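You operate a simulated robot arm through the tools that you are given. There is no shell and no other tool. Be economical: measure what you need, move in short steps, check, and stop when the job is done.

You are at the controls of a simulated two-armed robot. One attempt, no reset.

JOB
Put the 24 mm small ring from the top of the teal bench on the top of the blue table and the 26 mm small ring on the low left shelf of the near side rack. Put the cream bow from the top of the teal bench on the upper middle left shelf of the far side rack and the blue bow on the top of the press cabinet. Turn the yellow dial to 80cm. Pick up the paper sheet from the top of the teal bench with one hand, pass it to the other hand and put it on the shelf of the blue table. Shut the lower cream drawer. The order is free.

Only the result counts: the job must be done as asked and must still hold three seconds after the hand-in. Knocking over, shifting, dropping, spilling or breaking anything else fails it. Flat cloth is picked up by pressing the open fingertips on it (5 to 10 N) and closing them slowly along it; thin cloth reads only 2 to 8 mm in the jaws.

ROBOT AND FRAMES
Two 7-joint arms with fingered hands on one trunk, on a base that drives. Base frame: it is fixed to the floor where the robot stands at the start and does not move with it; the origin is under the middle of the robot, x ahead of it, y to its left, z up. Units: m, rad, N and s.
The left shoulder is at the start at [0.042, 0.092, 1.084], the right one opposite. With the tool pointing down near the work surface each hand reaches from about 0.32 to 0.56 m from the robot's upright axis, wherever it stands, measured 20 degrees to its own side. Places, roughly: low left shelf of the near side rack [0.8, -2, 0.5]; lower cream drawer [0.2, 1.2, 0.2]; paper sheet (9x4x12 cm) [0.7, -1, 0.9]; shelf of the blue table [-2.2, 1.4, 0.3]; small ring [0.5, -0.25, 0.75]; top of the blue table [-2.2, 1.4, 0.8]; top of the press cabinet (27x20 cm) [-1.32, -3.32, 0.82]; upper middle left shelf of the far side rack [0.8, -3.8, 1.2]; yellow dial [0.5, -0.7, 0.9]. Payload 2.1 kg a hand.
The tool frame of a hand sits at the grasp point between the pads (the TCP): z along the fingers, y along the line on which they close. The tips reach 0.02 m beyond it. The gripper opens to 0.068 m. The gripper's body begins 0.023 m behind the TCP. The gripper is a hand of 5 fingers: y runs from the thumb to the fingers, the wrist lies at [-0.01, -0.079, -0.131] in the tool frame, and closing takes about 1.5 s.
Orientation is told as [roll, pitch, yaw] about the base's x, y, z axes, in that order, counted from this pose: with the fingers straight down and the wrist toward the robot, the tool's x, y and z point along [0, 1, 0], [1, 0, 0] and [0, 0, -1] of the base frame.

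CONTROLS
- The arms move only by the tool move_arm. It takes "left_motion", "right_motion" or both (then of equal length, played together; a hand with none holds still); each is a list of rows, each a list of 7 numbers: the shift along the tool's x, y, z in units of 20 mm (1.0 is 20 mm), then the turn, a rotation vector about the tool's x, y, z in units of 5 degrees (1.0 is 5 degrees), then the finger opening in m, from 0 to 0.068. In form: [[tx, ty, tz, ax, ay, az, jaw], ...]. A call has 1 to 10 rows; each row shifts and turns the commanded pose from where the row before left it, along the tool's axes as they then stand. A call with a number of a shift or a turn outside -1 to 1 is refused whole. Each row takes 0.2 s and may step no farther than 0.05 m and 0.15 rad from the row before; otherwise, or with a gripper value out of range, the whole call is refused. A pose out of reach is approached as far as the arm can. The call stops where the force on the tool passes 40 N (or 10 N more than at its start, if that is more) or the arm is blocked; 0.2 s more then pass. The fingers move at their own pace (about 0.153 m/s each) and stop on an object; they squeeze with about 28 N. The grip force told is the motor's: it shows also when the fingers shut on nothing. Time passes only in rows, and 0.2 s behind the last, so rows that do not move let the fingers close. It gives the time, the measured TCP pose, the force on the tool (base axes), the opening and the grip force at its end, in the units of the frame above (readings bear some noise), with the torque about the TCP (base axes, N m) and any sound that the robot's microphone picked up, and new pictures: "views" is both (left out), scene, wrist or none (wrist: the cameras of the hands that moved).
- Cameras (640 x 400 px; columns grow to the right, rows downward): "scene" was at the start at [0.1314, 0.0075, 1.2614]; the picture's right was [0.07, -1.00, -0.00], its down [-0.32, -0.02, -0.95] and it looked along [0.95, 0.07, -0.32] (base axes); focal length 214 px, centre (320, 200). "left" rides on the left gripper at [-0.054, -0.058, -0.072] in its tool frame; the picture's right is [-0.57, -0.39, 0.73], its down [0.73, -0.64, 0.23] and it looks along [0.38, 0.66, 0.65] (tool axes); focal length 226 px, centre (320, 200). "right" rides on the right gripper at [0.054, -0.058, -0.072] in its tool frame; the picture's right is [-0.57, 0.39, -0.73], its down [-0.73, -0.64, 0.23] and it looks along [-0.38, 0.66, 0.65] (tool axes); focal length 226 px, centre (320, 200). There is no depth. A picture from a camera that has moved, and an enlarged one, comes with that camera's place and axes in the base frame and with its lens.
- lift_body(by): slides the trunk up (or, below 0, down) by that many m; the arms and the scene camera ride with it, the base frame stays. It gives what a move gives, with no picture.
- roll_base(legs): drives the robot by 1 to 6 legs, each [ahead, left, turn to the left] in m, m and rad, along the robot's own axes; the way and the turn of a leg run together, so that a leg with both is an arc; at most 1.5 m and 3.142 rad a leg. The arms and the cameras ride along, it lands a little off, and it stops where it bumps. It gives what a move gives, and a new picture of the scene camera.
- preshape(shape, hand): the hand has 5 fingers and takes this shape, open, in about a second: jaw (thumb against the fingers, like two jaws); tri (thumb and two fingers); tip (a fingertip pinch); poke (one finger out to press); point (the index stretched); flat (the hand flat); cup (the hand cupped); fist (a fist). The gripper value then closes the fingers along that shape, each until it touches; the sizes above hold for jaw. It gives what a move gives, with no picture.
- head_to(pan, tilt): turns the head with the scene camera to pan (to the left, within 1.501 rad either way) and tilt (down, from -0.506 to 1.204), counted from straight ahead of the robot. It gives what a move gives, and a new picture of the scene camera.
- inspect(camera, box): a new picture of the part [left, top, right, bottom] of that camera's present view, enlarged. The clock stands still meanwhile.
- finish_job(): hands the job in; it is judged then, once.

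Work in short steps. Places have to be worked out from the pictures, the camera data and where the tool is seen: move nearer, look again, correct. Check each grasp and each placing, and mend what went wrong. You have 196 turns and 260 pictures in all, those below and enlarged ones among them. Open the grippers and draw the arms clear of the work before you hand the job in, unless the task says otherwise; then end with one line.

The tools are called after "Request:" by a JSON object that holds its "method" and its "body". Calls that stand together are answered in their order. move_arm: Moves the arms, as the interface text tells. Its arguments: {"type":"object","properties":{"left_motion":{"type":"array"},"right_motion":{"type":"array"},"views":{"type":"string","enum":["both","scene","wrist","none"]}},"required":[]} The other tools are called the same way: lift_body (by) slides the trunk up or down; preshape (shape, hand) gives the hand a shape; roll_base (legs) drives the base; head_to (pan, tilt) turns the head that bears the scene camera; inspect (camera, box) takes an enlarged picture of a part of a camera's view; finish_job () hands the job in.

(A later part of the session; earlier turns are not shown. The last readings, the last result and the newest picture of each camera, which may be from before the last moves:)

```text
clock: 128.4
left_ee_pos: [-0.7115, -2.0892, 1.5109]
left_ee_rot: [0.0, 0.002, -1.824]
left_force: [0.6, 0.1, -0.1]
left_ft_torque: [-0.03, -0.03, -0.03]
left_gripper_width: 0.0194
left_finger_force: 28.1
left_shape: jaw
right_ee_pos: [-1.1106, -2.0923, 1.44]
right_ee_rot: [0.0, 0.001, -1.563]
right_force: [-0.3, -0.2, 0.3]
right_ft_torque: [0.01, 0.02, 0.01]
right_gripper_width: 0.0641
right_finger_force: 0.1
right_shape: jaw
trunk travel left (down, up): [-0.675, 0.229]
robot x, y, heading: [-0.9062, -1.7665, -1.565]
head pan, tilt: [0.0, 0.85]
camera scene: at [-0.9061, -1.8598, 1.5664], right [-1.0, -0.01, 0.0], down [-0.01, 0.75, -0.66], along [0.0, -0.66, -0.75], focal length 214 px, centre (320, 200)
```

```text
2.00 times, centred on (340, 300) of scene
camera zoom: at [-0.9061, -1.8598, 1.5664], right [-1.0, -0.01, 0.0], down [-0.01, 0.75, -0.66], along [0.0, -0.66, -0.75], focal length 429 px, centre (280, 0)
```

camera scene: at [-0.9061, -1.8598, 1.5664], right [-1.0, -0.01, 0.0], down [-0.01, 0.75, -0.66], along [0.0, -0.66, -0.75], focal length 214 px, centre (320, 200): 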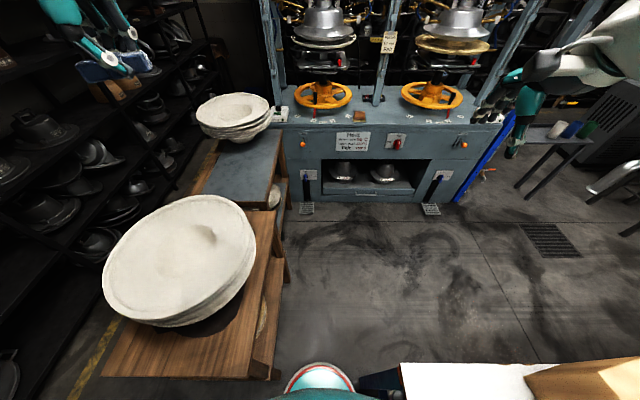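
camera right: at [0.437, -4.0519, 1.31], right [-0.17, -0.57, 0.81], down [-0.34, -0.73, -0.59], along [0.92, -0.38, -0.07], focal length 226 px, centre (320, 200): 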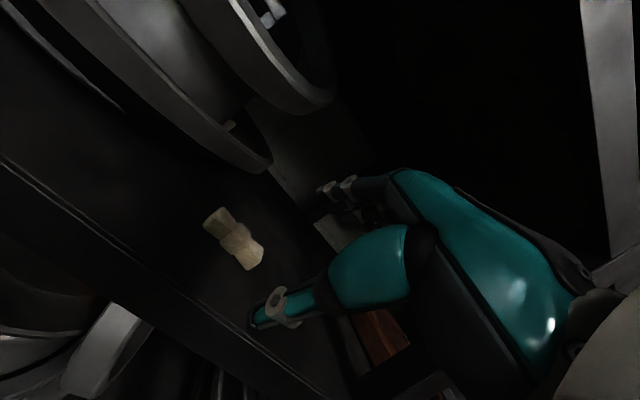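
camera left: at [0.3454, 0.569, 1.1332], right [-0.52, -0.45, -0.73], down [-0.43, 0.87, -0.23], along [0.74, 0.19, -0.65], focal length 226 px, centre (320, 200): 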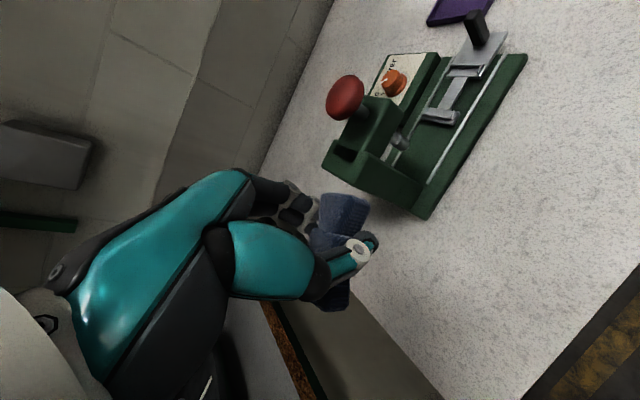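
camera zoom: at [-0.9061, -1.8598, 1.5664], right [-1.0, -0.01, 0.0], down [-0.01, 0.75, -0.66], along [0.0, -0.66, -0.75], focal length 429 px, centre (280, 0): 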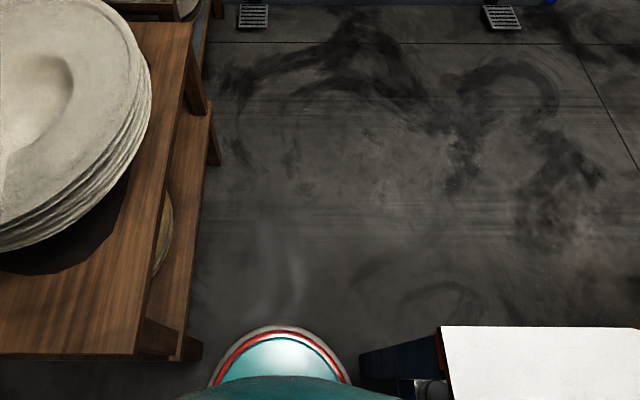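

Now slightly left of centre; I shift right 6 mm, straighten and pass through.

Request:
{"method": "roll_base", "body": {"legs": [[0.0, -0.007, -0.006], [0.25, 0, 0], [0.3, 0, 0]]}}

```text
clock: 132.1
left_ee_pos: [-0.7239, -2.626, 1.5107]
left_ee_rot: [0.0, 0.001, -1.837]
left_force: [-0.1, 0.3, -1.0]
left_ft_torque: [-0.02, 0.01, 0.0]
left_gripper_width: 0.0196
left_finger_force: 27.7
left_shape: jaw
right_ee_pos: [-1.1227, -2.6259, 1.4396]
right_ee_rot: [0.0, 0.0, -1.574]
right_force: [0.4, 0.0, 0.0]
right_ft_torque: [-0.01, 0.02, -0.01]
right_gripper_width: 0.0639
right_finger_force: 0.1
right_shape: jaw
trunk travel left (down, up): [-0.675, 0.229]
robot x, y, heading: [-0.9152, -2.3074, -1.576]
head pan, tilt: [0.0, 0.85]
camera scene: at [-0.9152, -2.397, 1.5664], right [-1.0, 0.0, 0.0], down [0.0, 0.75, -0.66], along [0.0, -0.66, -0.75], focal length 214 px, centre (320, 200)
```

scene: 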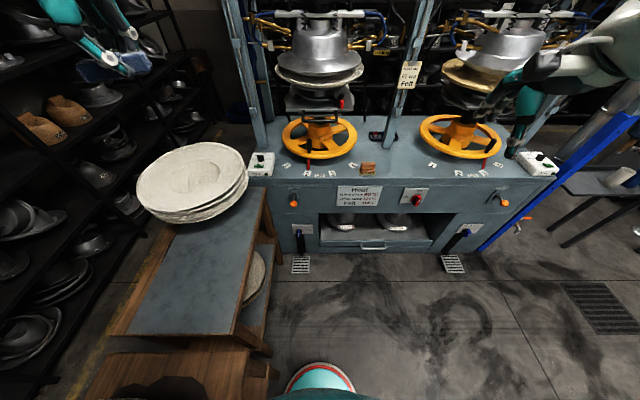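

Through without a bump. The free cabinet top lies around (-1.33, -3.32), between the wheels. I drive to about (-1.49, -2.85) and lower the trunk.

Request:
{"method": "roll_base", "body": {"legs": [[0.3, -0.575, 0.004], [0.24, 0, 0]]}}

Request:
{"method": "lift_body", "body": {"by": -0.3}}

Request:
{"method": "head_to", "body": {"pan": 0.2, "tilt": 0.75}}

```text
clock: 137.1
left_ee_pos: [-1.2922, -3.1595, 1.5096]
left_ee_rot: [0.0, 0.003, -1.817]
left_force: [0.3, -0.3, -0.8]
left_ft_torque: [0.04, 0.01, -0.03]
left_gripper_width: 0.0195
left_finger_force: 28.5
left_shape: jaw
right_ee_pos: [-1.6903, -3.1659, 1.4408]
right_ee_rot: [0.001, 0.002, -1.555]
right_force: [-0.2, -0.1, 0.3]
right_ft_torque: [-0.01, 0.0, -0.01]
right_gripper_width: 0.0638
right_finger_force: 0.0
right_shape: jaw
trunk travel left (down, up): [-0.675, 0.229]
robot x, y, heading: [-1.4889, -2.8416, -1.553]
head pan, tilt: [0.0, 0.85]
camera scene: at [-1.4883, -2.9336, 1.5664], right [-1.0, -0.02, 0.0], down [-0.01, 0.75, -0.66], along [0.01, -0.66, -0.75], focal length 214 px, centre (320, 200)
```

scene: 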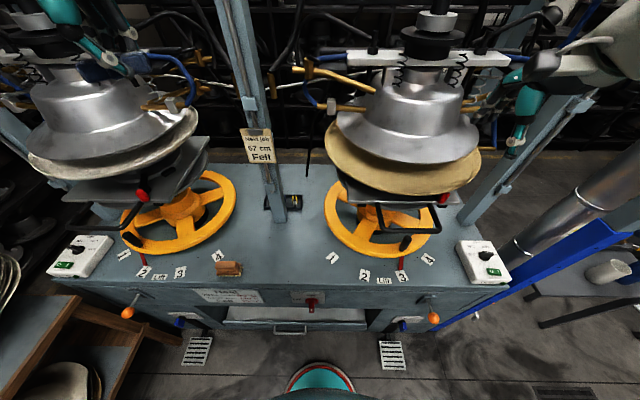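

```text
clock: 140.1
left_ee_pos: [-1.2906, -3.1598, 1.2099]
left_ee_rot: [0.001, -0.001, -1.816]
left_force: [-0.3, -0.5, -0.5]
left_ft_torque: [-0.02, 0.0, 0.02]
left_gripper_width: 0.0196
left_finger_force: 28.0
left_shape: jaw
right_ee_pos: [-1.6909, -3.1655, 1.1396]
right_ee_rot: [0.0, 0.0, -1.556]
right_force: [-0.1, 0.4, 0.1]
right_ft_torque: [0.03, -0.03, 0.01]
right_gripper_width: 0.0639
right_finger_force: 0.0
right_shape: jaw
trunk travel left (down, up): [-0.375, 0.529]
robot x, y, heading: [-1.4848, -2.8408, -1.559]
head pan, tilt: [0.0, 0.85]
```

```text
clock: 140.8
left_ee_pos: [-1.2919, -3.159, 1.2103]
left_ee_rot: [0.0, 0.001, -1.818]
left_force: [0.0, -0.5, -0.6]
left_ft_torque: [0.0, 0.02, 0.05]
left_gripper_width: 0.0194
left_finger_force: 28.1
left_shape: jaw
right_ee_pos: [-1.6905, -3.1656, 1.1416]
right_ee_rot: [-0.002, 0.0, -1.554]
right_force: [-0.6, -0.7, 0.9]
right_ft_torque: [0.02, 0.0, 0.0]
right_gripper_width: 0.0641
right_finger_force: 0.1
right_shape: jaw
trunk travel left (down, up): [-0.375, 0.529]
robot x, y, heading: [-1.4897, -2.8432, -1.553]
head pan, tilt: [0.201, 0.75]
camera scene: at [-1.4715, -2.9558, 1.2736], right [-0.98, -0.21, 0.0], down [-0.15, 0.67, -0.73], along [0.16, -0.71, -0.68], focal length 214 px, centre (320, 200)
```

scene: 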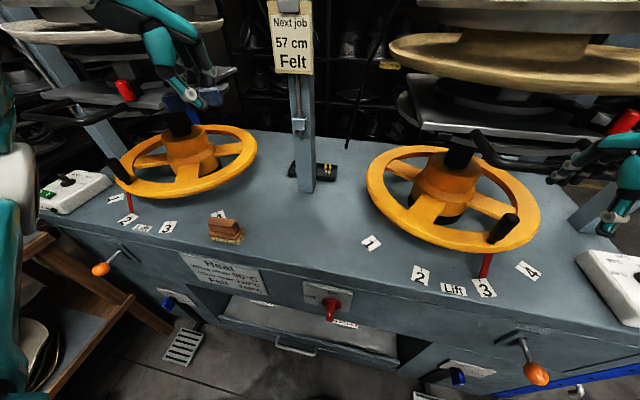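

The target spot is about (-1.335, -3.30), between the wood block and the right wheel. I move the left hand over it and down to about z 0.95.

Request:
{"method": "move_arm", "body": {"left_motion": [[-0.1, 0.73, 1, 0, 0, 0, 0], [-0.1, 0.73, 1, 0, 0, 0, 0], [-0.1, 0.73, 1, 0, 0, 0, 0], [-0.1, 0.73, 1, 0, 0, 0, 0], [-0.1, 0.73, 1, 0, 0, 0, 0], [0, 0.73, 1, 0, 0, 0, 0], [0, 0.73, 1, 0, 0, 0, 0], [0, 0.73, 1, 0, 0, 0, 0], [0, 0.73, 1, 0, 0, 0, 0], [0, 0.73, 1, 0, 0, 0, 0]], "views": "none"}}

Request:
{"method": "move_arm", "body": {"left_motion": [[0, 0, 1, 0, 0, 0, 0], [0, 0, 1, 0, 0, 0, 0], [0, 0, 1, 0, 0, 0, 0], [0, 0, 1, 0, 0, 0, 0]], "views": "both"}}

```text
clock: 143.0
left_ee_pos: [-1.3382, -3.2992, 1.0095]
left_ee_rot: [0.001, 0.002, -1.818]
left_force: [0.8, -0.6, 0.2]
left_ft_torque: [0.0, -0.01, 0.01]
left_gripper_width: 0.0186
left_finger_force: 27.5
left_shape: jaw
right_ee_pos: [-1.6921, -3.1658, 1.139]
right_ee_rot: [0.0, 0.0, -1.555]
right_force: [0.0, 0.2, -0.9]
right_ft_torque: [0.03, 0.0, 0.01]
right_gripper_width: 0.064
right_finger_force: 0.1
right_shape: jaw
trunk travel left (down, up): [-0.375, 0.529]
robot x, y, heading: [-1.4856, -2.8412, -1.556]
head pan, tilt: [0.201, 0.75]
```

```text
clock: 144.0
left_ee_pos: [-1.3336, -3.3002, 0.9302]
left_ee_rot: [0.0, 0.0, -1.816]
left_force: [-0.2, -0.2, 0.0]
left_ft_torque: [0.0, -0.01, -0.01]
left_gripper_width: 0.0187
left_finger_force: 28.3
left_shape: jaw
right_ee_pos: [-1.6905, -3.1651, 1.1398]
right_ee_rot: [0.002, 0.001, -1.556]
right_force: [-0.8, -0.4, 0.1]
right_ft_torque: [-0.02, 0.0, 0.02]
right_gripper_width: 0.064
right_finger_force: 0.1
right_shape: jaw
trunk travel left (down, up): [-0.375, 0.529]
robot x, y, heading: [-1.4911, -2.8442, -1.552]
head pan, tilt: [0.201, 0.75]
camera scene: at [-1.4715, -2.9559, 1.2736], right [-0.98, -0.21, 0.0], down [-0.15, 0.67, -0.73], along [0.16, -0.71, -0.68], focal length 214 px, centre (320, 200)
camera left: at [-1.3724, -3.2295, 1.002], right [-0.45, 0.51, -0.73], down [0.87, 0.44, -0.23], along [0.2, -0.73, -0.65], focal length 226 px, centre (320, 200)
```

scene: 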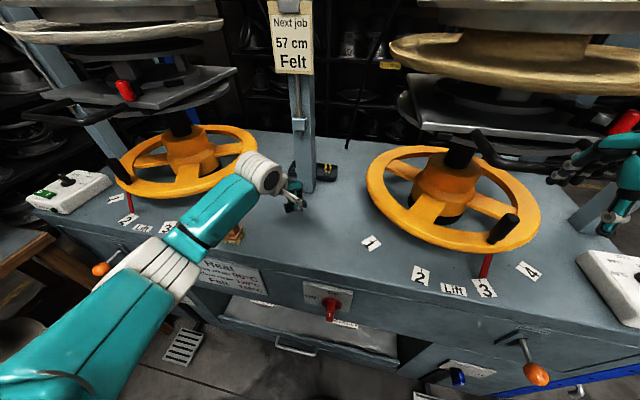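
left: 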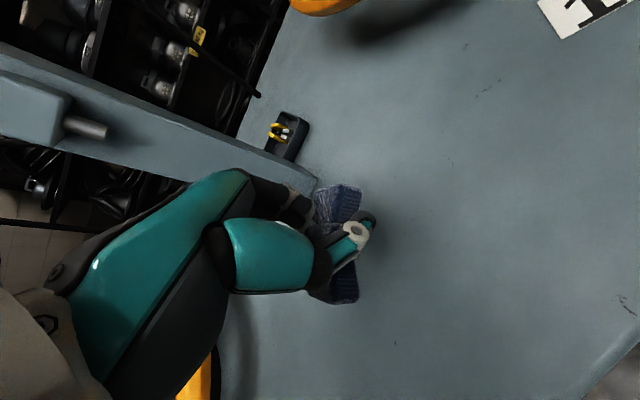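

Clear below. I descend gently to contact.

Request:
{"method": "move_arm", "body": {"left_motion": [[0, 0, 1, 0, 0, 0, 0], [0, 0, 1, 0, 0, 0, 0], [0, 0, 0.8, 0, 0, 0, 0], [0, 0, 0.3, 0, 0, 0, 0]], "views": "scene"}}

```text
clock: 145.0
left_ee_pos: [-1.3355, -3.2994, 0.8681]
left_ee_rot: [-0.002, 0.001, -1.817]
left_force: [-0.4, -0.6, 0.1]
left_ft_torque: [0.01, 0.04, 0.03]
left_gripper_width: 0.0185
left_finger_force: 27.4
left_shape: jaw
right_ee_pos: [-1.6915, -3.1664, 1.141]
right_ee_rot: [-0.001, 0.001, -1.556]
right_force: [-0.1, 0.0, 0.2]
right_ft_torque: [-0.01, -0.03, 0.03]
right_gripper_width: 0.0639
right_finger_force: 0.1
right_shape: jaw
trunk travel left (down, up): [-0.375, 0.529]
robot x, y, heading: [-1.4901, -2.8432, -1.554]
head pan, tilt: [0.201, 0.75]
camera scene: at [-1.4715, -2.9559, 1.2736], right [-0.98, -0.21, 0.0], down [-0.15, 0.67, -0.73], along [0.16, -0.71, -0.68], focal length 214 px, centre (320, 200)
```

scene: 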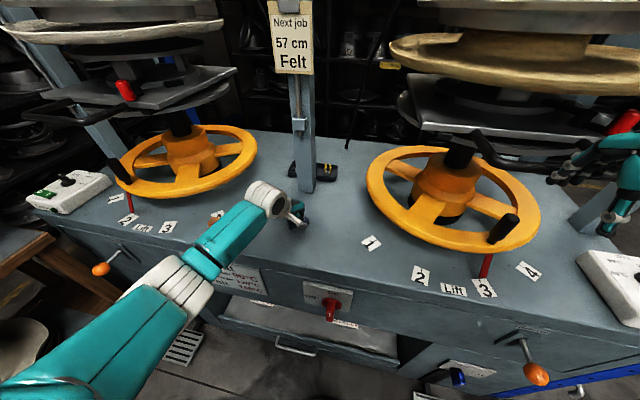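

Request:
{"method": "move_arm", "body": {"left_motion": [[0, 0, 0.25, 0, 0, 0, 0], [0, 0, 0.25, 0, 0, 0, 0], [0, 0, 0.2, 0, 0, 0, 0], [0, 0, 0.2, 0, 0, 0, 0], [0, 0, 0, 0, 0, 0, 0]], "views": "none"}}

```text
clock: 146.2
left_ee_pos: [-1.3371, -3.2973, 0.8498]
left_ee_rot: [0.001, 0.0, -1.817]
left_force: [-0.5, 0.5, -0.1]
left_ft_torque: [0.04, -0.02, -0.02]
left_gripper_width: 0.0184
left_finger_force: 28.1
left_shape: jaw
right_ee_pos: [-1.6902, -3.1673, 1.1409]
right_ee_rot: [0.001, -0.001, -1.555]
right_force: [0.3, 0.7, 1.0]
right_ft_torque: [-0.02, 0.03, 0.02]
right_gripper_width: 0.064
right_finger_force: 0.1
right_shape: jaw
trunk travel left (down, up): [-0.375, 0.529]
robot x, y, heading: [-1.4839, -2.8422, -1.554]
head pan, tilt: [0.201, 0.75]
```

No contact yet at 0.850; a few more small steps.

Request:
{"method": "move_arm", "body": {"left_motion": [[0, 0, 0.15, 0, 0, 0, 0], [0, 0, 0.15, 0, 0, 0, 0], [0, 0, 0.15, 0, 0, 0, 0], [0, 0, 0, 0, 0, 0, 0]], "views": "none"}}

```text
clock: 147.2
left_ee_pos: [-1.3375, -3.2981, 0.8413]
left_ee_rot: [0.001, 0.001, -1.818]
left_force: [0.8, -0.4, 0.2]
left_ft_torque: [0.0, 0.01, 0.03]
left_gripper_width: 0.0184
left_finger_force: 28.0
left_shape: jaw
right_ee_pos: [-1.6912, -3.1653, 1.1409]
right_ee_rot: [0.001, 0.002, -1.555]
right_force: [-0.2, -0.9, 0.1]
right_ft_torque: [0.04, -0.02, -0.02]
right_gripper_width: 0.0639
right_finger_force: 0.0
right_shape: jaw
trunk travel left (down, up): [-0.375, 0.529]
robot x, y, heading: [-1.4899, -2.8439, -1.554]
head pan, tilt: [0.201, 0.75]
```

Request:
{"method": "move_arm", "body": {"left_motion": [[0, 0, 0.15, 0, 0, 0, 0], [0, 0, 0.15, 0, 0, 0, 0], [0, 0, 0.15, 0, 0, 0, 0], [0, 0, 0, 0, 0, 0, 0]], "views": "wrist"}}

```text
clock: 148.0
left_ee_pos: [-1.3383, -3.3019, 0.839]
left_ee_rot: [-0.001, -0.02, -1.819]
left_force: [-1.5, 0.8, 17.2]
left_ft_torque: [-0.28, 0.14, -0.03]
left_gripper_width: 0.0184
left_finger_force: 27.7
left_shape: jaw
right_ee_pos: [-1.6914, -3.1638, 1.1398]
right_ee_rot: [0.001, -0.002, -1.555]
right_force: [0.2, 0.1, -0.3]
right_ft_torque: [0.01, -0.02, -0.03]
right_gripper_width: 0.0639
right_finger_force: 0.1
right_shape: jaw
trunk travel left (down, up): [-0.375, 0.529]
robot x, y, heading: [-1.4908, -2.8403, -1.557]
head pan, tilt: [0.201, 0.75]
stopped in row 4 (left hand): the force on the tool passed its limit at 43 N (the readings are from after the stop); the commanded pose is now the measured one
camera left: at [-1.3763, -3.2302, 0.909], right [-0.46, 0.5, -0.73], down [0.87, 0.44, -0.24], along [0.2, -0.75, -0.63], focal length 226 px, centre (320, 200)
```

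left: 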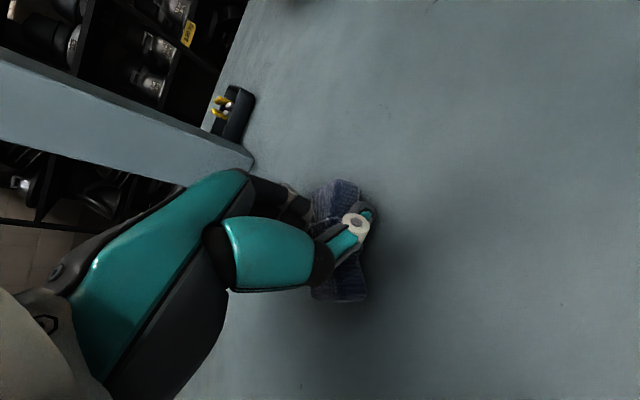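

Touching the cabinet top. I open and lift away.

Request:
{"method": "move_arm", "body": {"left_motion": [[0, 0, -0.05, 0, 0, 0, 0.03], [0, 0, 0, 0, 0, 0, 0.05], [0, 0, 0, 0, 0, 0, 0.06], [0, 0, 0, 0, 0, 0, 0.06], [0, 0, -0.5, 0, 0, 0, 0.06], [0, 0, -1, 0, 0, 0, 0.06], [0, 0, -1, 0, 0, 0, 0.06], [0, 0, -1, 0, 0, 0, 0.06], [0, 0, -1, 0, 0, 0, 0.06], [0, 0, -1, 0, 0, 0, 0.06]], "views": "both"}}

```text
clock: 150.2
left_ee_pos: [-1.337, -3.3002, 0.9484]
left_ee_rot: [0.0, -0.011, -1.817]
left_force: [-0.6, -0.8, -0.1]
left_ft_torque: [-0.01, 0.01, 0.03]
left_gripper_width: 0.0599
left_finger_force: 0.1
left_shape: jaw
right_ee_pos: [-1.6906, -3.166, 1.1402]
right_ee_rot: [0.0, 0.001, -1.555]
right_force: [-0.2, -0.5, -0.3]
right_ft_torque: [-0.01, -0.01, -0.03]
right_gripper_width: 0.0638
right_finger_force: 0.0
right_shape: jaw
trunk travel left (down, up): [-0.375, 0.529]
robot x, y, heading: [-1.4914, -2.8441, -1.555]
head pan, tilt: [0.201, 0.75]
camera scene: at [-1.4715, -2.9558, 1.2736], right [-0.98, -0.21, 0.0], down [-0.15, 0.67, -0.73], along [0.16, -0.71, -0.68], focal length 214 px, centre (320, 200)
camera left: at [-1.3743, -3.2295, 1.0191], right [-0.46, 0.51, -0.73], down [0.87, 0.44, -0.24], along [0.2, -0.74, -0.64], focal length 226 px, centre (320, 200)
```

scene: 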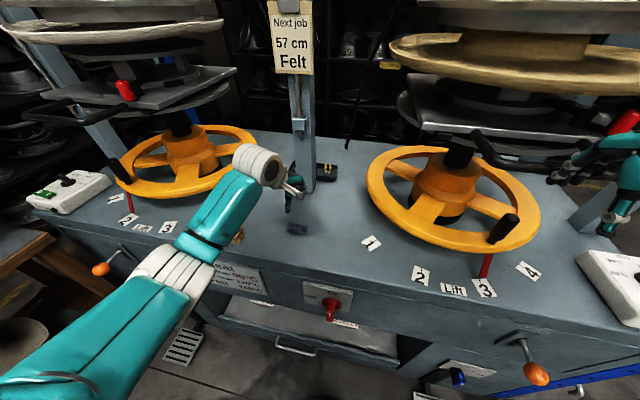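
left: 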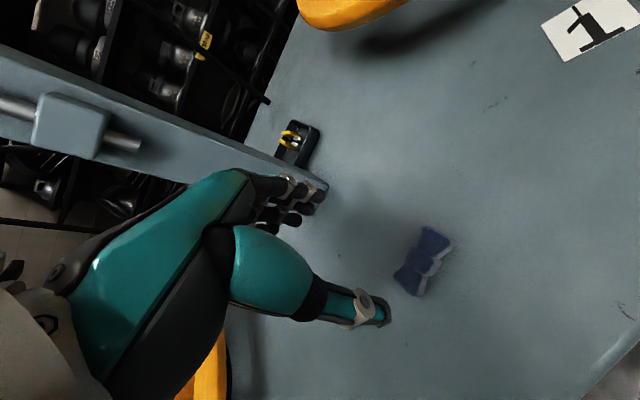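

The blue bow is on the cabinet. I raise and retract the left arm, then lift the trunk and go back.

Request:
{"method": "move_arm", "body": {"left_motion": [[0, 0, -1, 0, 0, 0, 0.06], [0, 0, -1, 0, 0, 0, 0.06], [0, -0.7, -1, 0, 0, -1, 0.06], [0, -0.7, -1, 0, 0, -1, 0.06], [0, -0.7, -1, 0, 0, -1, 0.06], [0, -0.8, -1, 0, 0, 0, 0.06], [0, -0.8, -1, 0, 0, 0, 0.06], [0, -0.8, -1, 0, 0, 0, 0.06], [0, -0.8, -1, 0, 0, 0, 0.06], [0, -0.8, -1, 0, 0, 0, 0.06]], "views": "none"}}

Request:
{"method": "lift_body", "body": {"by": 0.3}}

Request:
{"method": "roll_base", "body": {"legs": [[-0.24, 0, -0.016], [-0.28, 0.585, 0]]}}

```text
clock: 152.4
left_ee_pos: [-1.3324, -3.1764, 1.1445]
left_ee_rot: [-0.005, -0.011, -1.555]
left_force: [-0.7, 0.3, -0.3]
left_ft_torque: [-0.01, 0.01, 0.0]
left_gripper_width: 0.0598
left_finger_force: 0.0
left_shape: jaw
right_ee_pos: [-1.691, -3.1655, 1.14]
right_ee_rot: [0.0, 0.001, -1.556]
right_force: [-0.7, 0.2, 0.3]
right_ft_torque: [0.0, 0.02, 0.0]
right_gripper_width: 0.0636
right_finger_force: 0.0
right_shape: jaw
trunk travel left (down, up): [-0.375, 0.529]
robot x, y, heading: [-1.4911, -2.8455, -1.558]
head pan, tilt: [0.201, 0.75]
```

```text
clock: 155.4
left_ee_pos: [-1.3304, -3.1777, 1.4459]
left_ee_rot: [-0.005, -0.009, -1.556]
left_force: [-0.5, 0.0, 1.0]
left_ft_torque: [-0.04, 0.02, 0.01]
left_gripper_width: 0.0597
left_finger_force: 0.2
left_shape: jaw
right_ee_pos: [-1.6912, -3.1653, 1.4401]
right_ee_rot: [0.0, -0.001, -1.555]
right_force: [0.1, 0.6, 0.1]
right_ft_torque: [-0.01, 0.01, 0.01]
right_gripper_width: 0.0636
right_finger_force: 0.1
right_shape: jaw
trunk travel left (down, up): [-0.675, 0.229]
robot x, y, heading: [-1.4893, -2.8437, -1.557]
head pan, tilt: [0.201, 0.75]
```

```text
clock: 160.5
left_ee_pos: [-0.7463, -2.6506, 1.4448]
left_ee_rot: [-0.006, -0.01, -1.576]
left_force: [-0.3, -0.5, 0.2]
left_ft_torque: [0.01, 0.02, 0.04]
left_gripper_width: 0.0599
left_finger_force: 0.1
left_shape: jaw
right_ee_pos: [-1.1057, -2.6325, 1.4409]
right_ee_rot: [0.001, 0.0, -1.575]
right_force: [-0.6, -0.1, -0.1]
right_ft_torque: [0.0, 0.02, 0.01]
right_gripper_width: 0.0638
right_finger_force: 0.0
right_shape: jaw
trunk travel left (down, up): [-0.675, 0.229]
robot x, y, heading: [-0.8953, -2.3154, -1.575]
head pan, tilt: [0.201, 0.75]
camera scene: at [-0.8818, -2.4065, 1.5745], right [-0.98, -0.19, 0.0], down [-0.13, 0.67, -0.73], along [0.14, -0.72, -0.68], focal length 214 px, centre (320, 200)
```

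scene: 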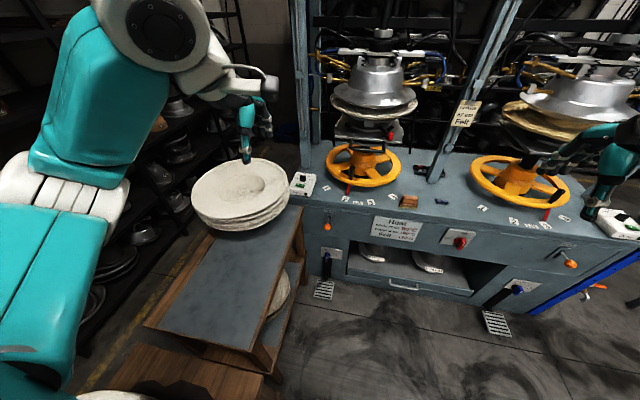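

I re-centre at x -0.913 and check before reversing through the gap.

Request:
{"method": "roll_base", "body": {"legs": [[0, -0.018, 0.004], [-0.12, 0, 0]]}}

```text
clock: 162.1
left_ee_pos: [-0.7631, -2.5285, 1.4459]
left_ee_rot: [-0.004, -0.012, -1.571]
left_force: [-0.2, -1.2, -1.4]
left_ft_torque: [-0.02, 0.0, 0.02]
left_gripper_width: 0.0599
left_finger_force: 0.0
left_shape: jaw
right_ee_pos: [-1.123, -2.5125, 1.4409]
right_ee_rot: [0.0, -0.002, -1.571]
right_force: [0.8, 0.0, 0.1]
right_ft_torque: [-0.03, 0.01, 0.0]
right_gripper_width: 0.0639
right_finger_force: 0.0
right_shape: jaw
trunk travel left (down, up): [-0.675, 0.229]
robot x, y, heading: [-0.9131, -2.1968, -1.572]
head pan, tilt: [0.201, 0.75]
camera scene: at [-0.8996, -2.2855, 1.5746], right [-0.98, -0.2, 0.0], down [-0.14, 0.67, -0.73], along [0.15, -0.72, -0.68], focal length 214 px, centre (320, 200)
```

scene: 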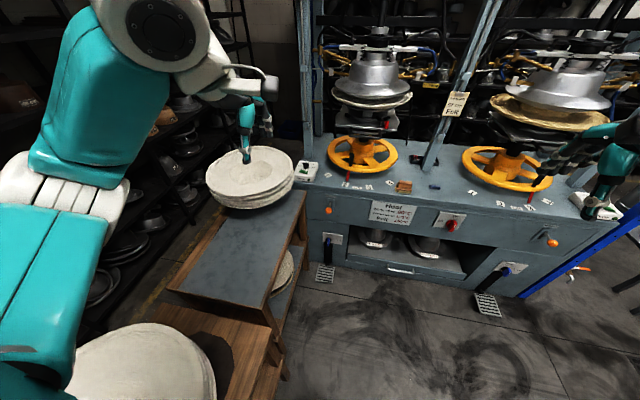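

Centred within a millimetre or two. I reverse through.

Request:
{"method": "roll_base", "body": {"legs": [[-0.25, 0, 0], [-0.48, 0, 0]]}}

```text
clock: 166.3
left_ee_pos: [-0.7638, -1.8079, 1.4457]
left_ee_rot: [-0.002, -0.011, -1.583]
left_force: [-0.7, 0.4, -0.2]
left_ft_torque: [0.0, -0.01, -0.01]
left_gripper_width: 0.0601
left_finger_force: 0.1
left_shape: jaw
right_ee_pos: [-1.1225, -1.7871, 1.4396]
right_ee_rot: [0.001, 0.001, -1.584]
right_force: [0.7, 1.1, 0.6]
right_ft_torque: [-0.01, 0.01, 0.01]
right_gripper_width: 0.0637
right_finger_force: 0.1
right_shape: jaw
trunk travel left (down, up): [-0.675, 0.229]
robot x, y, heading: [-0.9095, -1.4725, -1.585]
head pan, tilt: [0.201, 0.75]
camera scene: at [-0.8969, -1.5637, 1.5746], right [-0.98, -0.19, 0.0], down [-0.13, 0.67, -0.73], along [0.14, -0.72, -0.68], focal length 214 px, centre (320, 200)
```

scene: 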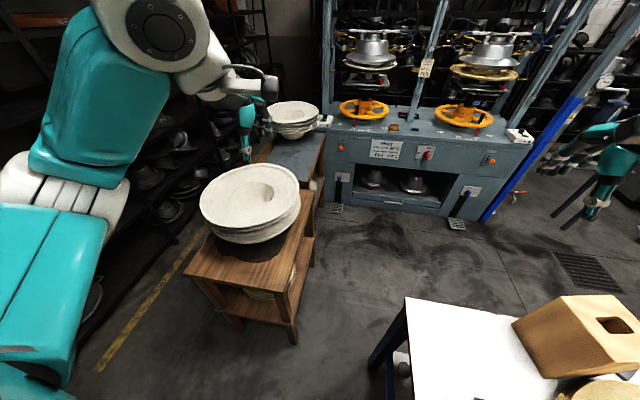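

Through the gap. I drive back to the bench in front of the winder's dial.

Request:
{"method": "roll_base", "body": {"legs": [[0, 0.87, 0.014], [0, 0, 1.571], [0, 0.9, 0], [0.1, 0.05, 0]]}}

Request:
{"method": "lift_body", "body": {"by": -0.35}}

Request:
{"method": "head_to", "body": {"pan": -0.35, "tilt": 0.8}}

```text
clock: 180.1
left_ee_pos: [0.3305, -0.3169, 1.4455]
left_ee_rot: [-0.007, -0.009, 0.066]
left_force: [0.4, 0.7, -0.4]
left_ft_torque: [-0.01, 0.0, 0.01]
left_gripper_width: 0.0598
left_finger_force: 0.0
left_shape: jaw
right_ee_pos: [0.3392, -0.6767, 1.4398]
right_ee_rot: [0.0, 0.001, 0.069]
right_force: [-0.3, 0.0, 0.7]
right_ft_torque: [0.0, -0.01, -0.02]
right_gripper_width: 0.0637
right_finger_force: 0.0
right_shape: jaw
trunk travel left (down, up): [-0.675, 0.229]
robot x, y, heading: [0.0048, -0.4883, 0.062]
head pan, tilt: [0.201, 0.75]
camera scene: at [0.097, -0.4673, 1.5744], right [0.26, -0.96, 0.0], down [-0.66, -0.18, -0.73], along [0.7, 0.19, -0.68], focal length 214 px, centre (320, 200)
```

scene: 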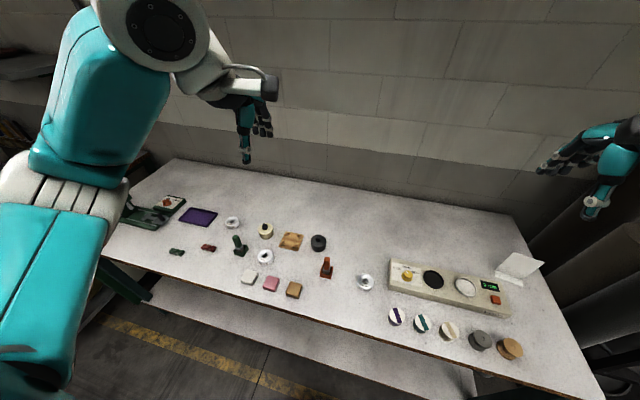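

```text
clock: 183.5
left_ee_pos: [0.3294, -0.3168, 1.0961]
left_ee_rot: [-0.003, -0.009, 0.065]
left_force: [-0.3, -0.3, 0.0]
left_ft_torque: [-0.02, 0.0, 0.01]
left_gripper_width: 0.0597
left_finger_force: 0.1
left_shape: jaw
right_ee_pos: [0.3378, -0.6781, 1.0903]
right_ee_rot: [0.001, 0.0, 0.068]
right_force: [0.0, -0.3, -0.3]
right_ft_torque: [-0.01, -0.01, 0.0]
right_gripper_width: 0.064
right_finger_force: 0.1
right_shape: jaw
trunk travel left (down, up): [-0.325, 0.579]
robot x, y, heading: [0.0055, -0.4902, 0.068]
head pan, tilt: [0.201, 0.75]
```

```text
clock: 184.4
left_ee_pos: [0.3292, -0.3172, 1.0961]
left_ee_rot: [-0.004, -0.009, 0.066]
left_force: [-0.4, -1.3, -0.2]
left_ft_torque: [0.01, 0.0, 0.01]
left_gripper_width: 0.0597
left_finger_force: 0.0
left_shape: jaw
right_ee_pos: [0.3384, -0.6762, 1.0907]
right_ee_rot: [-0.001, 0.001, 0.069]
right_force: [-0.5, -0.6, -0.4]
right_ft_torque: [-0.04, 0.04, 0.01]
right_gripper_width: 0.0639
right_finger_force: 0.0
right_shape: jaw
trunk travel left (down, up): [-0.325, 0.579]
robot x, y, heading: [-0.0001, -0.4944, 0.069]
head pan, tilt: [-0.351, 0.799]
camera scene: at [0.1205, -0.5108, 1.2192], right [-0.28, -0.96, 0.0], down [-0.69, 0.2, -0.7], along [0.67, -0.19, -0.72], focal length 214 px, centre (320, 200)
```

scene: 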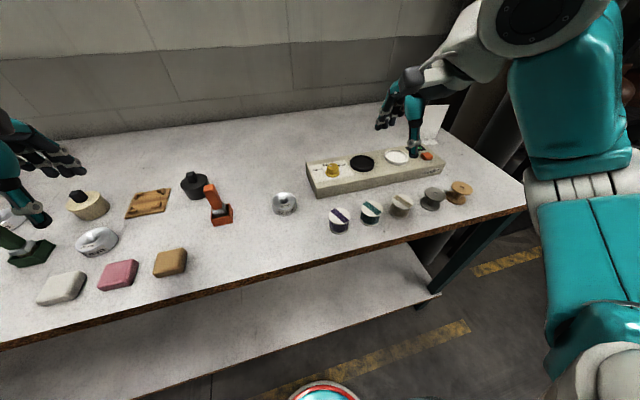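

I zoom on the winder and dial.

Request:
{"method": "inspect", "body": {"camera": "scene", "box": [300, 140, 396, 200]}}

```text
6.67 times, centred on (348, 170) of scene
camera zoom: at [0.1205, -0.5108, 1.2192], right [-0.28, -0.96, 0.0], down [-0.69, 0.2, -0.7], along [0.67, -0.19, -0.72], focal length 1430 px, centre (133, 400)
```

zoom: 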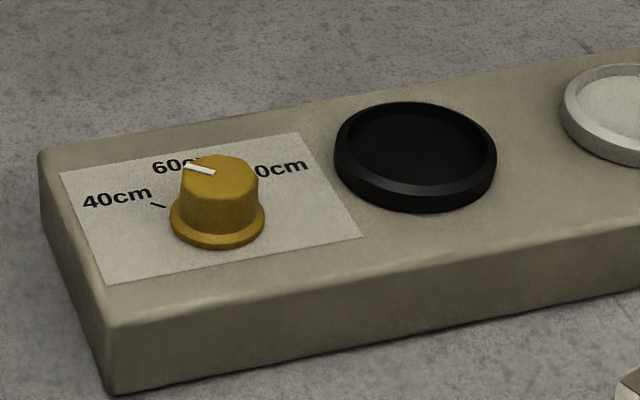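

The pointer sits at 40cm (about 52° left of 60), so 80cm needs roughly a 104° clockwise turn. The knob is near (0.525, -0.66), with its top at z≈0.897. I move closer.

Request:
{"method": "roll_base", "body": {"legs": [[0.07, 0, -0.069]]}}

Request:
{"method": "inspect", "body": {"camera": "scene", "box": [280, 160, 440, 260]}}

```text
clock: 185.5
left_ee_pos: [0.4129, -0.3376, 1.0956]
left_ee_rot: [-0.004, -0.01, -0.002]
left_force: [-0.1, 0.0, -1.2]
left_ft_torque: [-0.01, -0.01, 0.01]
left_gripper_width: 0.06
left_finger_force: 0.2
left_shape: jaw
right_ee_pos: [0.3977, -0.6985, 1.0899]
right_ee_rot: [0.001, 0.0, 0.0]
right_force: [-0.5, 0.0, 0.0]
right_ft_torque: [-0.02, -0.03, -0.02]
right_gripper_width: 0.0639
right_finger_force: 0.1
right_shape: jaw
trunk travel left (down, up): [-0.325, 0.579]
robot x, y, heading: [0.0795, -0.4908, 0.001]
head pan, tilt: [-0.351, 0.799]
camera scene: at [0.1921, -0.5164, 1.2192], right [-0.35, -0.94, 0.0], down [-0.67, 0.25, -0.7], along [0.65, -0.24, -0.72], focal length 214 px, centre (320, 200)
```

scene: 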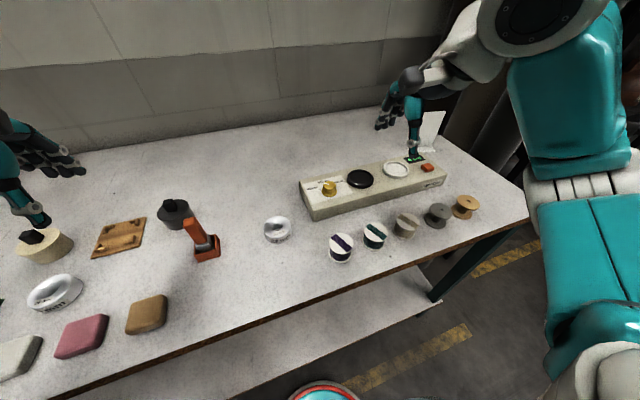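

```text
4.00 times, centred on (360, 210) of scene
camera zoom: at [0.1921, -0.5164, 1.2192], right [-0.35, -0.94, 0.0], down [-0.67, 0.25, -0.7], along [0.65, -0.24, -0.72], focal length 858 px, centre (160, 160)
```

zoom: 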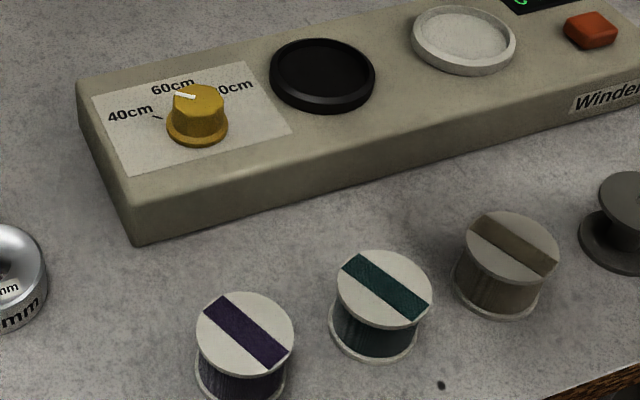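

Dial refined to (0.521, -0.661). The right hand goes above it and pre-rotates +50°.

Request:
{"method": "move_arm", "body": {"right_motion": [[0.3, 0.9, 0.4, 0, 0, 0, 0.064], [0.3, 0.9, 0.4, 0, 0, 0, 0.064], [0.3, 0.9, 0.4, 0, 0, 0, 0.064], [0.3, 0.9, 0.4, 0, 0, 0, 0.064], [0.3, 0.9, 0.4, 0, 0, 0, 0.064], [0.2, 0.85, 0.4, 0, 0, 0, 0.064], [0.2, 0.8, 0.4, 0, 0, 0, 0.064]], "views": "none"}}

Request:
{"method": "move_arm", "body": {"right_motion": [[0, 0, 0, 0, 0, -1, 0.06], [0, 0, 0, 0, 0, -1, 0.06], [0, 0, 0, 0, 0, -1, 0.06], [0, 0, 0, 0, 0, -1, 0.06], [0, 0, 0, 0, 0, -1, 0.06], [0, 0, 0, 0, 0, -1, 0.06], [0, 0, 0, 0, 0, -1, 0.06], [0, 0, 0, 0, 0, -1, 0.06], [0, 0, 0, 0, 0, -1, 0.06], [0, 0, 0, 0, 0, -1, 0.06]], "views": "both"}}

```text
clock: 187.1
left_ee_pos: [0.4149, -0.3384, 1.0958]
left_ee_rot: [-0.002, -0.01, -0.001]
left_force: [0.7, 0.1, 0.2]
left_ft_torque: [0.02, 0.0, -0.01]
left_gripper_width: 0.0599
left_finger_force: 0.0
left_shape: jaw
right_ee_pos: [0.5211, -0.6603, 1.0325]
right_ee_rot: [-0.001, 0.0, -0.002]
right_force: [0.7, 0.4, 1.0]
right_ft_torque: [0.0, -0.01, 0.0]
right_gripper_width: 0.0641
right_finger_force: 0.1
right_shape: jaw
trunk travel left (down, up): [-0.325, 0.579]
robot x, y, heading: [0.079, -0.4901, 0.0]
head pan, tilt: [-0.351, 0.799]
```

```text
clock: 189.3
left_ee_pos: [0.4138, -0.3375, 1.0955]
left_ee_rot: [-0.002, -0.01, -0.003]
left_force: [0.6, 0.7, 1.0]
left_ft_torque: [0.0, -0.04, 0.0]
left_gripper_width: 0.0598
left_finger_force: 0.0
left_shape: jaw
right_ee_pos: [0.521, -0.659, 1.0333]
right_ee_rot: [-0.001, -0.003, 0.871]
right_force: [0.4, -0.1, -0.4]
right_ft_torque: [-0.02, 0.0, -0.02]
right_gripper_width: 0.06
right_finger_force: 0.0
right_shape: jaw
trunk travel left (down, up): [-0.325, 0.579]
robot x, y, heading: [0.0802, -0.4889, -0.001]
head pan, tilt: [-0.351, 0.799]
camera scene: at [0.192, -0.5164, 1.2192], right [-0.35, -0.94, 0.0], down [-0.67, 0.25, -0.7], along [0.65, -0.24, -0.72], focal length 214 px, centre (320, 200)
camera right: at [0.4419, -0.6689, 1.1077], right [0.68, -0.07, 0.73], down [0.15, -0.96, -0.23], along [0.72, 0.27, -0.65], focal length 226 px, centre (320, 200)
```

scene: 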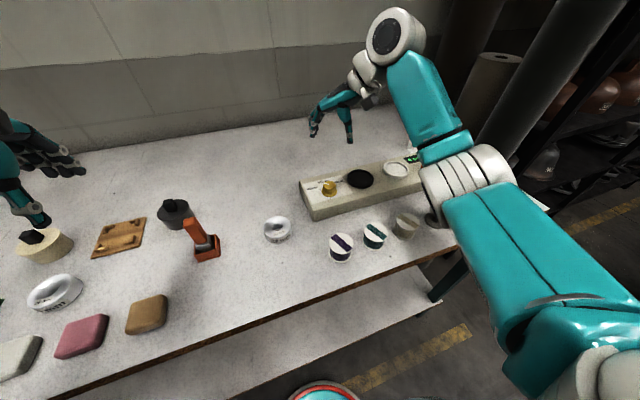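
right: 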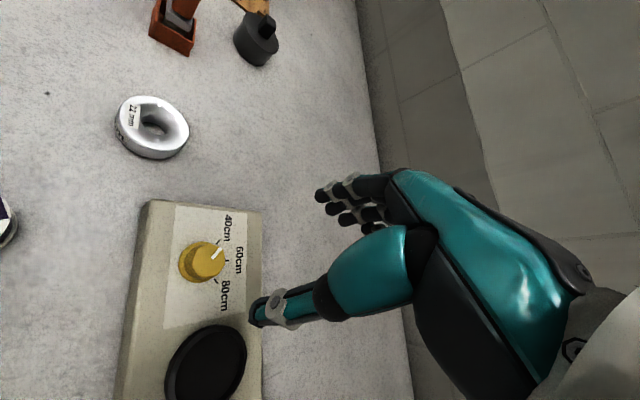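

I zoom on the dial in the wrist view for the tick angles.

Request:
{"method": "inspect", "body": {"camera": "right", "box": [140, 195, 280, 330]}}

```text
2.96 times, centred on (210, 262) of right
camera zoom: at [0.4419, -0.6689, 1.1077], right [0.68, -0.07, 0.73], down [0.15, -0.96, -0.23], along [0.72, 0.27, -0.65], focal length 670 px, centre (646, 15)
```

zoom: 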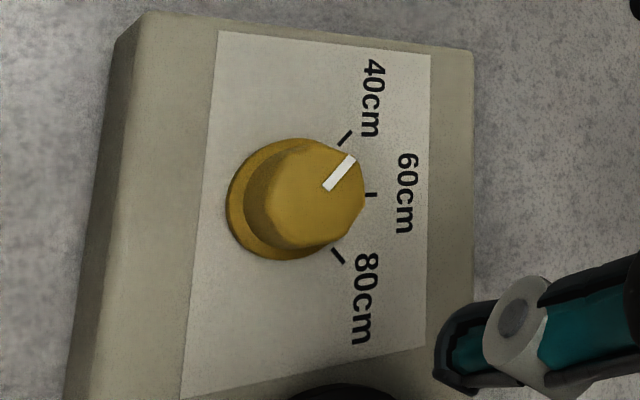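

Pointer at ~+49°, ticks at ±50°, so the turn is about 100° clockwise. Knob centre (0.527, -0.659). I descend over it.

Request:
{"method": "move_arm", "body": {"right_motion": [[-0.23, 0.19, 1, 0, 0, 0, 0.06], [0, 0, 1, 0, 0, 0, 0.06], [0, 0, 1, 0, 0, 0, 0.06], [0, 0, 1, 0, 0, 0, 0.06], [0, 0, 1, 0, 0, 0, 0.06], [0, 0, 1, 0, 0, 0, 0.06], [0, 0, 0.5, 0, 0, 0, 0.06]], "views": "both"}}

```text
clock: 190.9
left_ee_pos: [0.4134, -0.3391, 1.0962]
left_ee_rot: [-0.005, -0.01, -0.001]
left_force: [0.3, 1.1, 0.0]
left_ft_torque: [-0.02, 0.0, -0.02]
left_gripper_width: 0.0599
left_finger_force: 0.1
left_shape: jaw
right_ee_pos: [0.5252, -0.6602, 0.9058]
right_ee_rot: [0.0, 0.0, 0.87]
right_force: [-0.6, 0.1, -0.2]
right_ft_torque: [-0.01, 0.02, -0.04]
right_gripper_width: 0.0604
right_finger_force: 0.1
right_shape: jaw
trunk travel left (down, up): [-0.325, 0.579]
robot x, y, heading: [0.0796, -0.4884, 0.0]
head pan, tilt: [-0.351, 0.799]
camera scene: at [0.192, -0.5164, 1.2192], right [-0.35, -0.94, 0.0], down [-0.67, 0.25, -0.7], along [0.65, -0.24, -0.72], focal length 214 px, centre (320, 200)
camera right: at [0.448, -0.6696, 0.9788], right [0.68, -0.07, 0.73], down [0.15, -0.96, -0.23], along [0.72, 0.26, -0.65], focal length 226 px, centre (320, 200)
```

scene: 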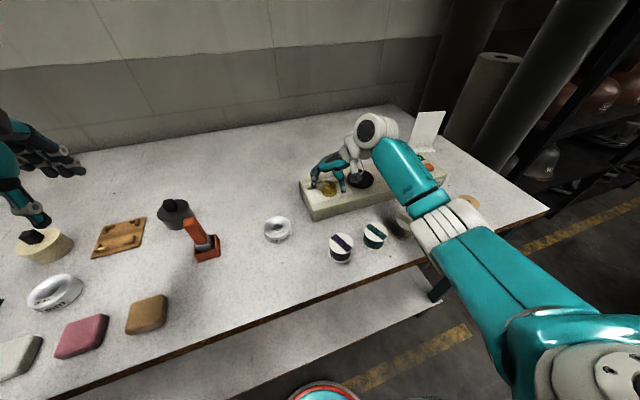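
right: 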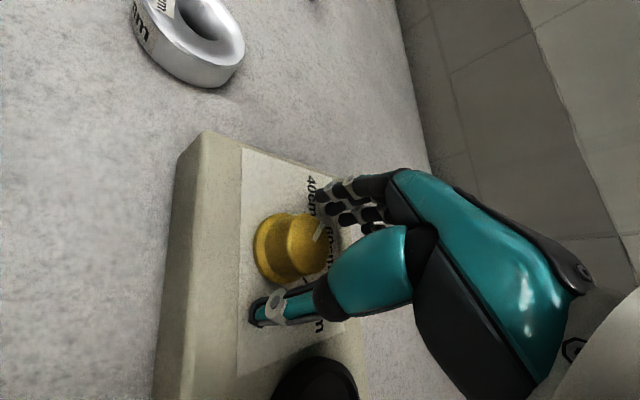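

Knob is centred. I go down 8 mm more and close on it.

Request:
{"method": "move_arm", "body": {"right_motion": [[0, 0, 0.4, 0, 0, 0, 0.06], [0, 0, 0, 0, 0, 0, 0.0], [0, 0, 0, 0, 0, 0, 0.0], [0, 0, 0, 0, 0, 0, 0.0], [0, 0, 0, 0, 0, 0, 0.0], [0, 0, 0, 0, 0, 0, 0.0], [0, 0, 0, 0, 0, 0, 0.0]], "views": "wrist"}}

```text
clock: 192.5
left_ee_pos: [0.4112, -0.3385, 1.0963]
left_ee_rot: [-0.002, -0.013, -0.001]
left_force: [0.4, -1.3, -0.5]
left_ft_torque: [0.0, 0.01, -0.04]
left_gripper_width: 0.0597
left_finger_force: 0.0
left_shape: jaw
right_ee_pos: [0.5233, -0.6608, 0.8987]
right_ee_rot: [-0.004, -0.004, 0.871]
right_force: [-3.3, -9.9, 33.7]
right_ft_torque: [-0.33, 0.28, -0.09]
right_gripper_width: 0.0258
right_finger_force: 28.0
right_shape: jaw
trunk travel left (down, up): [-0.325, 0.579]
robot x, y, heading: [0.0785, -0.4907, -0.002]
head pan, tilt: [-0.351, 0.799]
camera right: at [0.4459, -0.6707, 0.9727], right [0.68, -0.07, 0.73], down [0.15, -0.96, -0.23], along [0.72, 0.26, -0.64], focal length 226 px, centre (320, 200)
```

right: 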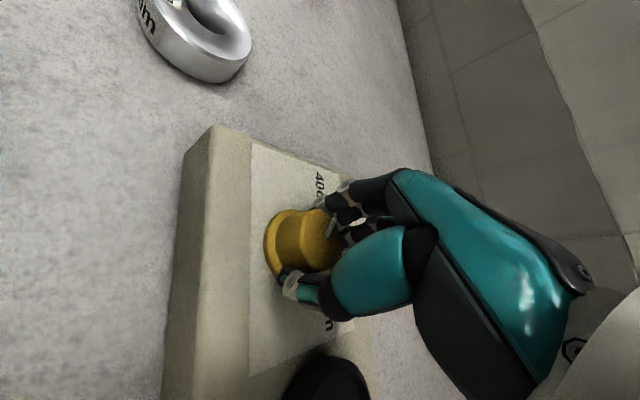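

Gripped, but pressing down 34 N; I rise about 4 mm and begin turning clockwise.

Request:
{"method": "move_arm", "body": {"right_motion": [[0, 0, -0.2, 0, 0, 0, 0.0], [0, 0, 0, 0, 0, 1, 0.0], [0, 0, 0, 0, 0, 1, 0.0], [0, 0, 0, 0, 0, 1, 0.0], [0, 0, 0, 0, 0, 1, 0.0]], "views": "wrist"}}

```text
clock: 193.7
left_ee_pos: [0.4129, -0.3382, 1.0951]
left_ee_rot: [-0.003, -0.013, -0.002]
left_force: [0.0, -0.5, -0.5]
left_ft_torque: [-0.01, -0.02, 0.0]
left_gripper_width: 0.0599
left_finger_force: 0.1
left_shape: jaw
right_ee_pos: [0.5252, -0.6604, 0.8999]
right_ee_rot: [0.003, 0.001, 0.522]
right_force: [-9.3, -2.8, -4.1]
right_ft_torque: [0.05, 0.12, 0.02]
right_gripper_width: 0.0234
right_finger_force: 27.9
right_shape: jaw
trunk travel left (down, up): [-0.325, 0.579]
robot x, y, heading: [0.0733, -0.4901, -0.004]
head pan, tilt: [-0.351, 0.799]
camera right: at [0.4483, -0.6421, 0.9736], right [0.62, -0.3, 0.73], down [-0.19, -0.95, -0.23], along [0.76, 0.0, -0.65], focal length 226 px, centre (320, 200)
```

right: 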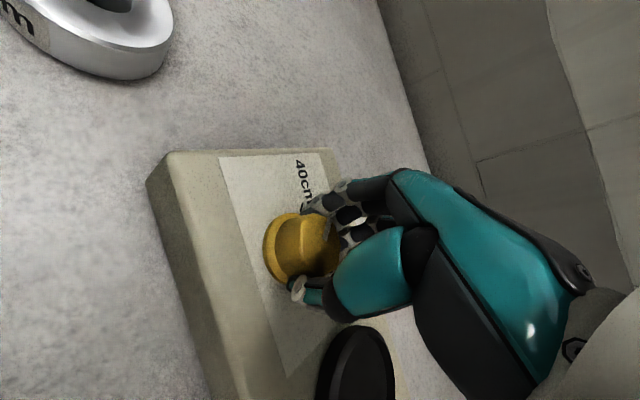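

Turning goes smoothly. I continue.

Request:
{"method": "move_arm", "body": {"right_motion": [[0, 0, 0, 0, 0, 1, 0.0], [0, 0, 0, 0, 0, 1, 0.0], [0, 0, 0, 0, 0, 1, 0.0], [0, 0, 0, 0, 0, 1, 0.0], [0, 0, 0, 0, 0, 1, 0.0], [0, 0, 0, 0, 0, 1, 0.0], [0, 0, 0, 0, 0, 1, 0.0], [0, 0, 0, 0, 0, 1, 0.0]], "views": "both"}}

```text
clock: 195.5
left_ee_pos: [0.4137, -0.3393, 1.0954]
left_ee_rot: [-0.004, -0.011, -0.003]
left_force: [0.2, 0.1, -0.2]
left_ft_torque: [0.0, -0.06, -0.02]
left_gripper_width: 0.0601
left_finger_force: 0.0
left_shape: jaw
right_ee_pos: [0.526, -0.6609, 0.8999]
right_ee_rot: [0.001, 0.0, -0.177]
right_force: [-7.7, -0.4, -10.0]
right_ft_torque: [0.08, -0.04, 0.0]
right_gripper_width: 0.0221
right_finger_force: 28.1
right_shape: jaw
trunk travel left (down, up): [-0.325, 0.579]
robot x, y, heading: [0.0788, -0.4872, -0.001]
head pan, tilt: [-0.351, 0.799]
camera scene: at [0.1918, -0.5168, 1.2192], right [-0.35, -0.94, 0.0], down [-0.67, 0.25, -0.7], along [0.65, -0.24, -0.72], focal length 214 px, centre (320, 200)
camera right: at [0.4786, -0.5963, 0.9741], right [0.28, -0.63, 0.73], down [-0.76, -0.61, -0.23], along [0.59, -0.49, -0.65], focal length 226 px, centre (320, 200)
```

scene: 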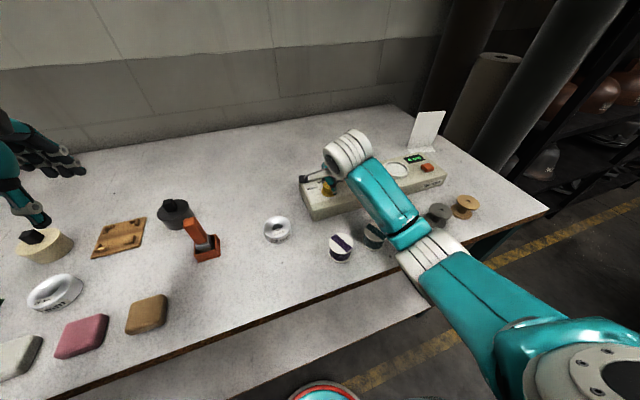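
right: 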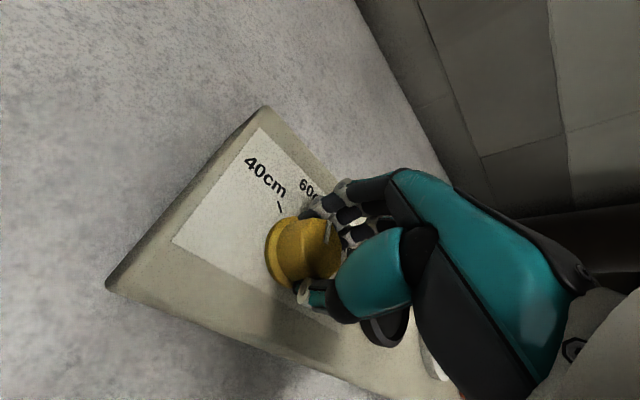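

60° turned; 40° to go.

Request:
{"method": "move_arm", "body": {"right_motion": [[0, 0, 0, 0, 0, 1, 0.0], [0, 0, 0, 0, 0, 1, 0.0], [0, 0, 0, 0, 0, 1, 0.0], [0, 0, 0, 0, 0, 1, 0.0], [0, 0, 0, 0, 0, 1, 0.0], [0, 0, 0, 0, 0, 1, 0.0], [0, 0, 0, 0, 0, 1, 0.0], [0, 0, 0, 0, 0, 1, 0.0], [0, 0, 0, 0, 0, 0, 0.06], [0, 0, 0, 0, 0, 0, 0.06]], "views": "none"}}

Request:
{"method": "move_arm", "body": {"right_motion": [[0, 0, -1, 0, 0, 0, 0.06], [0, 0, -1, 0, 0, 0, 0.06], [0, 0, -1, 0, 0, 0, 0.06], [0, 0, -1, 0, 0, 0, 0.06], [0, 0, -1, 0, 0, 0, 0.06], [0, 0, -1, 0, 0, 0, 0.06]], "views": "wrist"}}

```text
clock: 197.7
left_ee_pos: [0.4128, -0.3384, 1.0952]
left_ee_rot: [-0.003, -0.01, -0.002]
left_force: [-0.1, 0.1, -0.5]
left_ft_torque: [0.05, 0.01, 0.01]
left_gripper_width: 0.0598
left_finger_force: 0.0
left_shape: jaw
right_ee_pos: [0.5281, -0.6584, 0.9008]
right_ee_rot: [0.001, -0.002, -0.873]
right_force: [0.2, 0.1, 0.0]
right_ft_torque: [0.0, -0.02, -0.05]
right_gripper_width: 0.0598
right_finger_force: 0.2
right_shape: jaw
trunk travel left (down, up): [-0.325, 0.579]
robot x, y, heading: [0.0775, -0.4915, -0.002]
head pan, tilt: [-0.351, 0.799]
```

```text
clock: 199.1
left_ee_pos: [0.414, -0.338, 1.0959]
left_ee_rot: [-0.003, -0.011, -0.001]
left_force: [-0.3, -0.4, -0.4]
left_ft_torque: [-0.04, -0.01, 0.02]
left_gripper_width: 0.0599
left_finger_force: 0.0
left_shape: jaw
right_ee_pos: [0.5269, -0.6583, 1.0224]
right_ee_rot: [0.0, 0.0, -0.876]
right_force: [-0.9, 0.2, 0.7]
right_ft_torque: [-0.01, 0.0, -0.03]
right_gripper_width: 0.0597
right_finger_force: 0.0
right_shape: jaw
trunk travel left (down, up): [-0.325, 0.579]
robot x, y, heading: [0.0774, -0.492, -0.003]
head pan, tilt: [-0.351, 0.799]
camera right: at [0.5324, -0.5783, 1.0958], right [-0.19, -0.66, 0.73], down [-0.97, 0.02, -0.23], along [0.14, -0.75, -0.65], focal length 226 px, centre (320, 200)
```

right: 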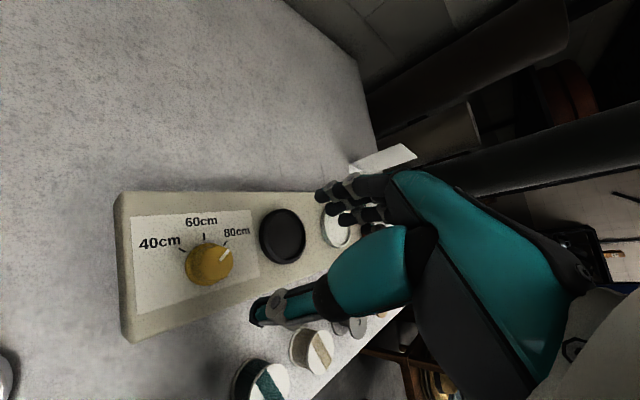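

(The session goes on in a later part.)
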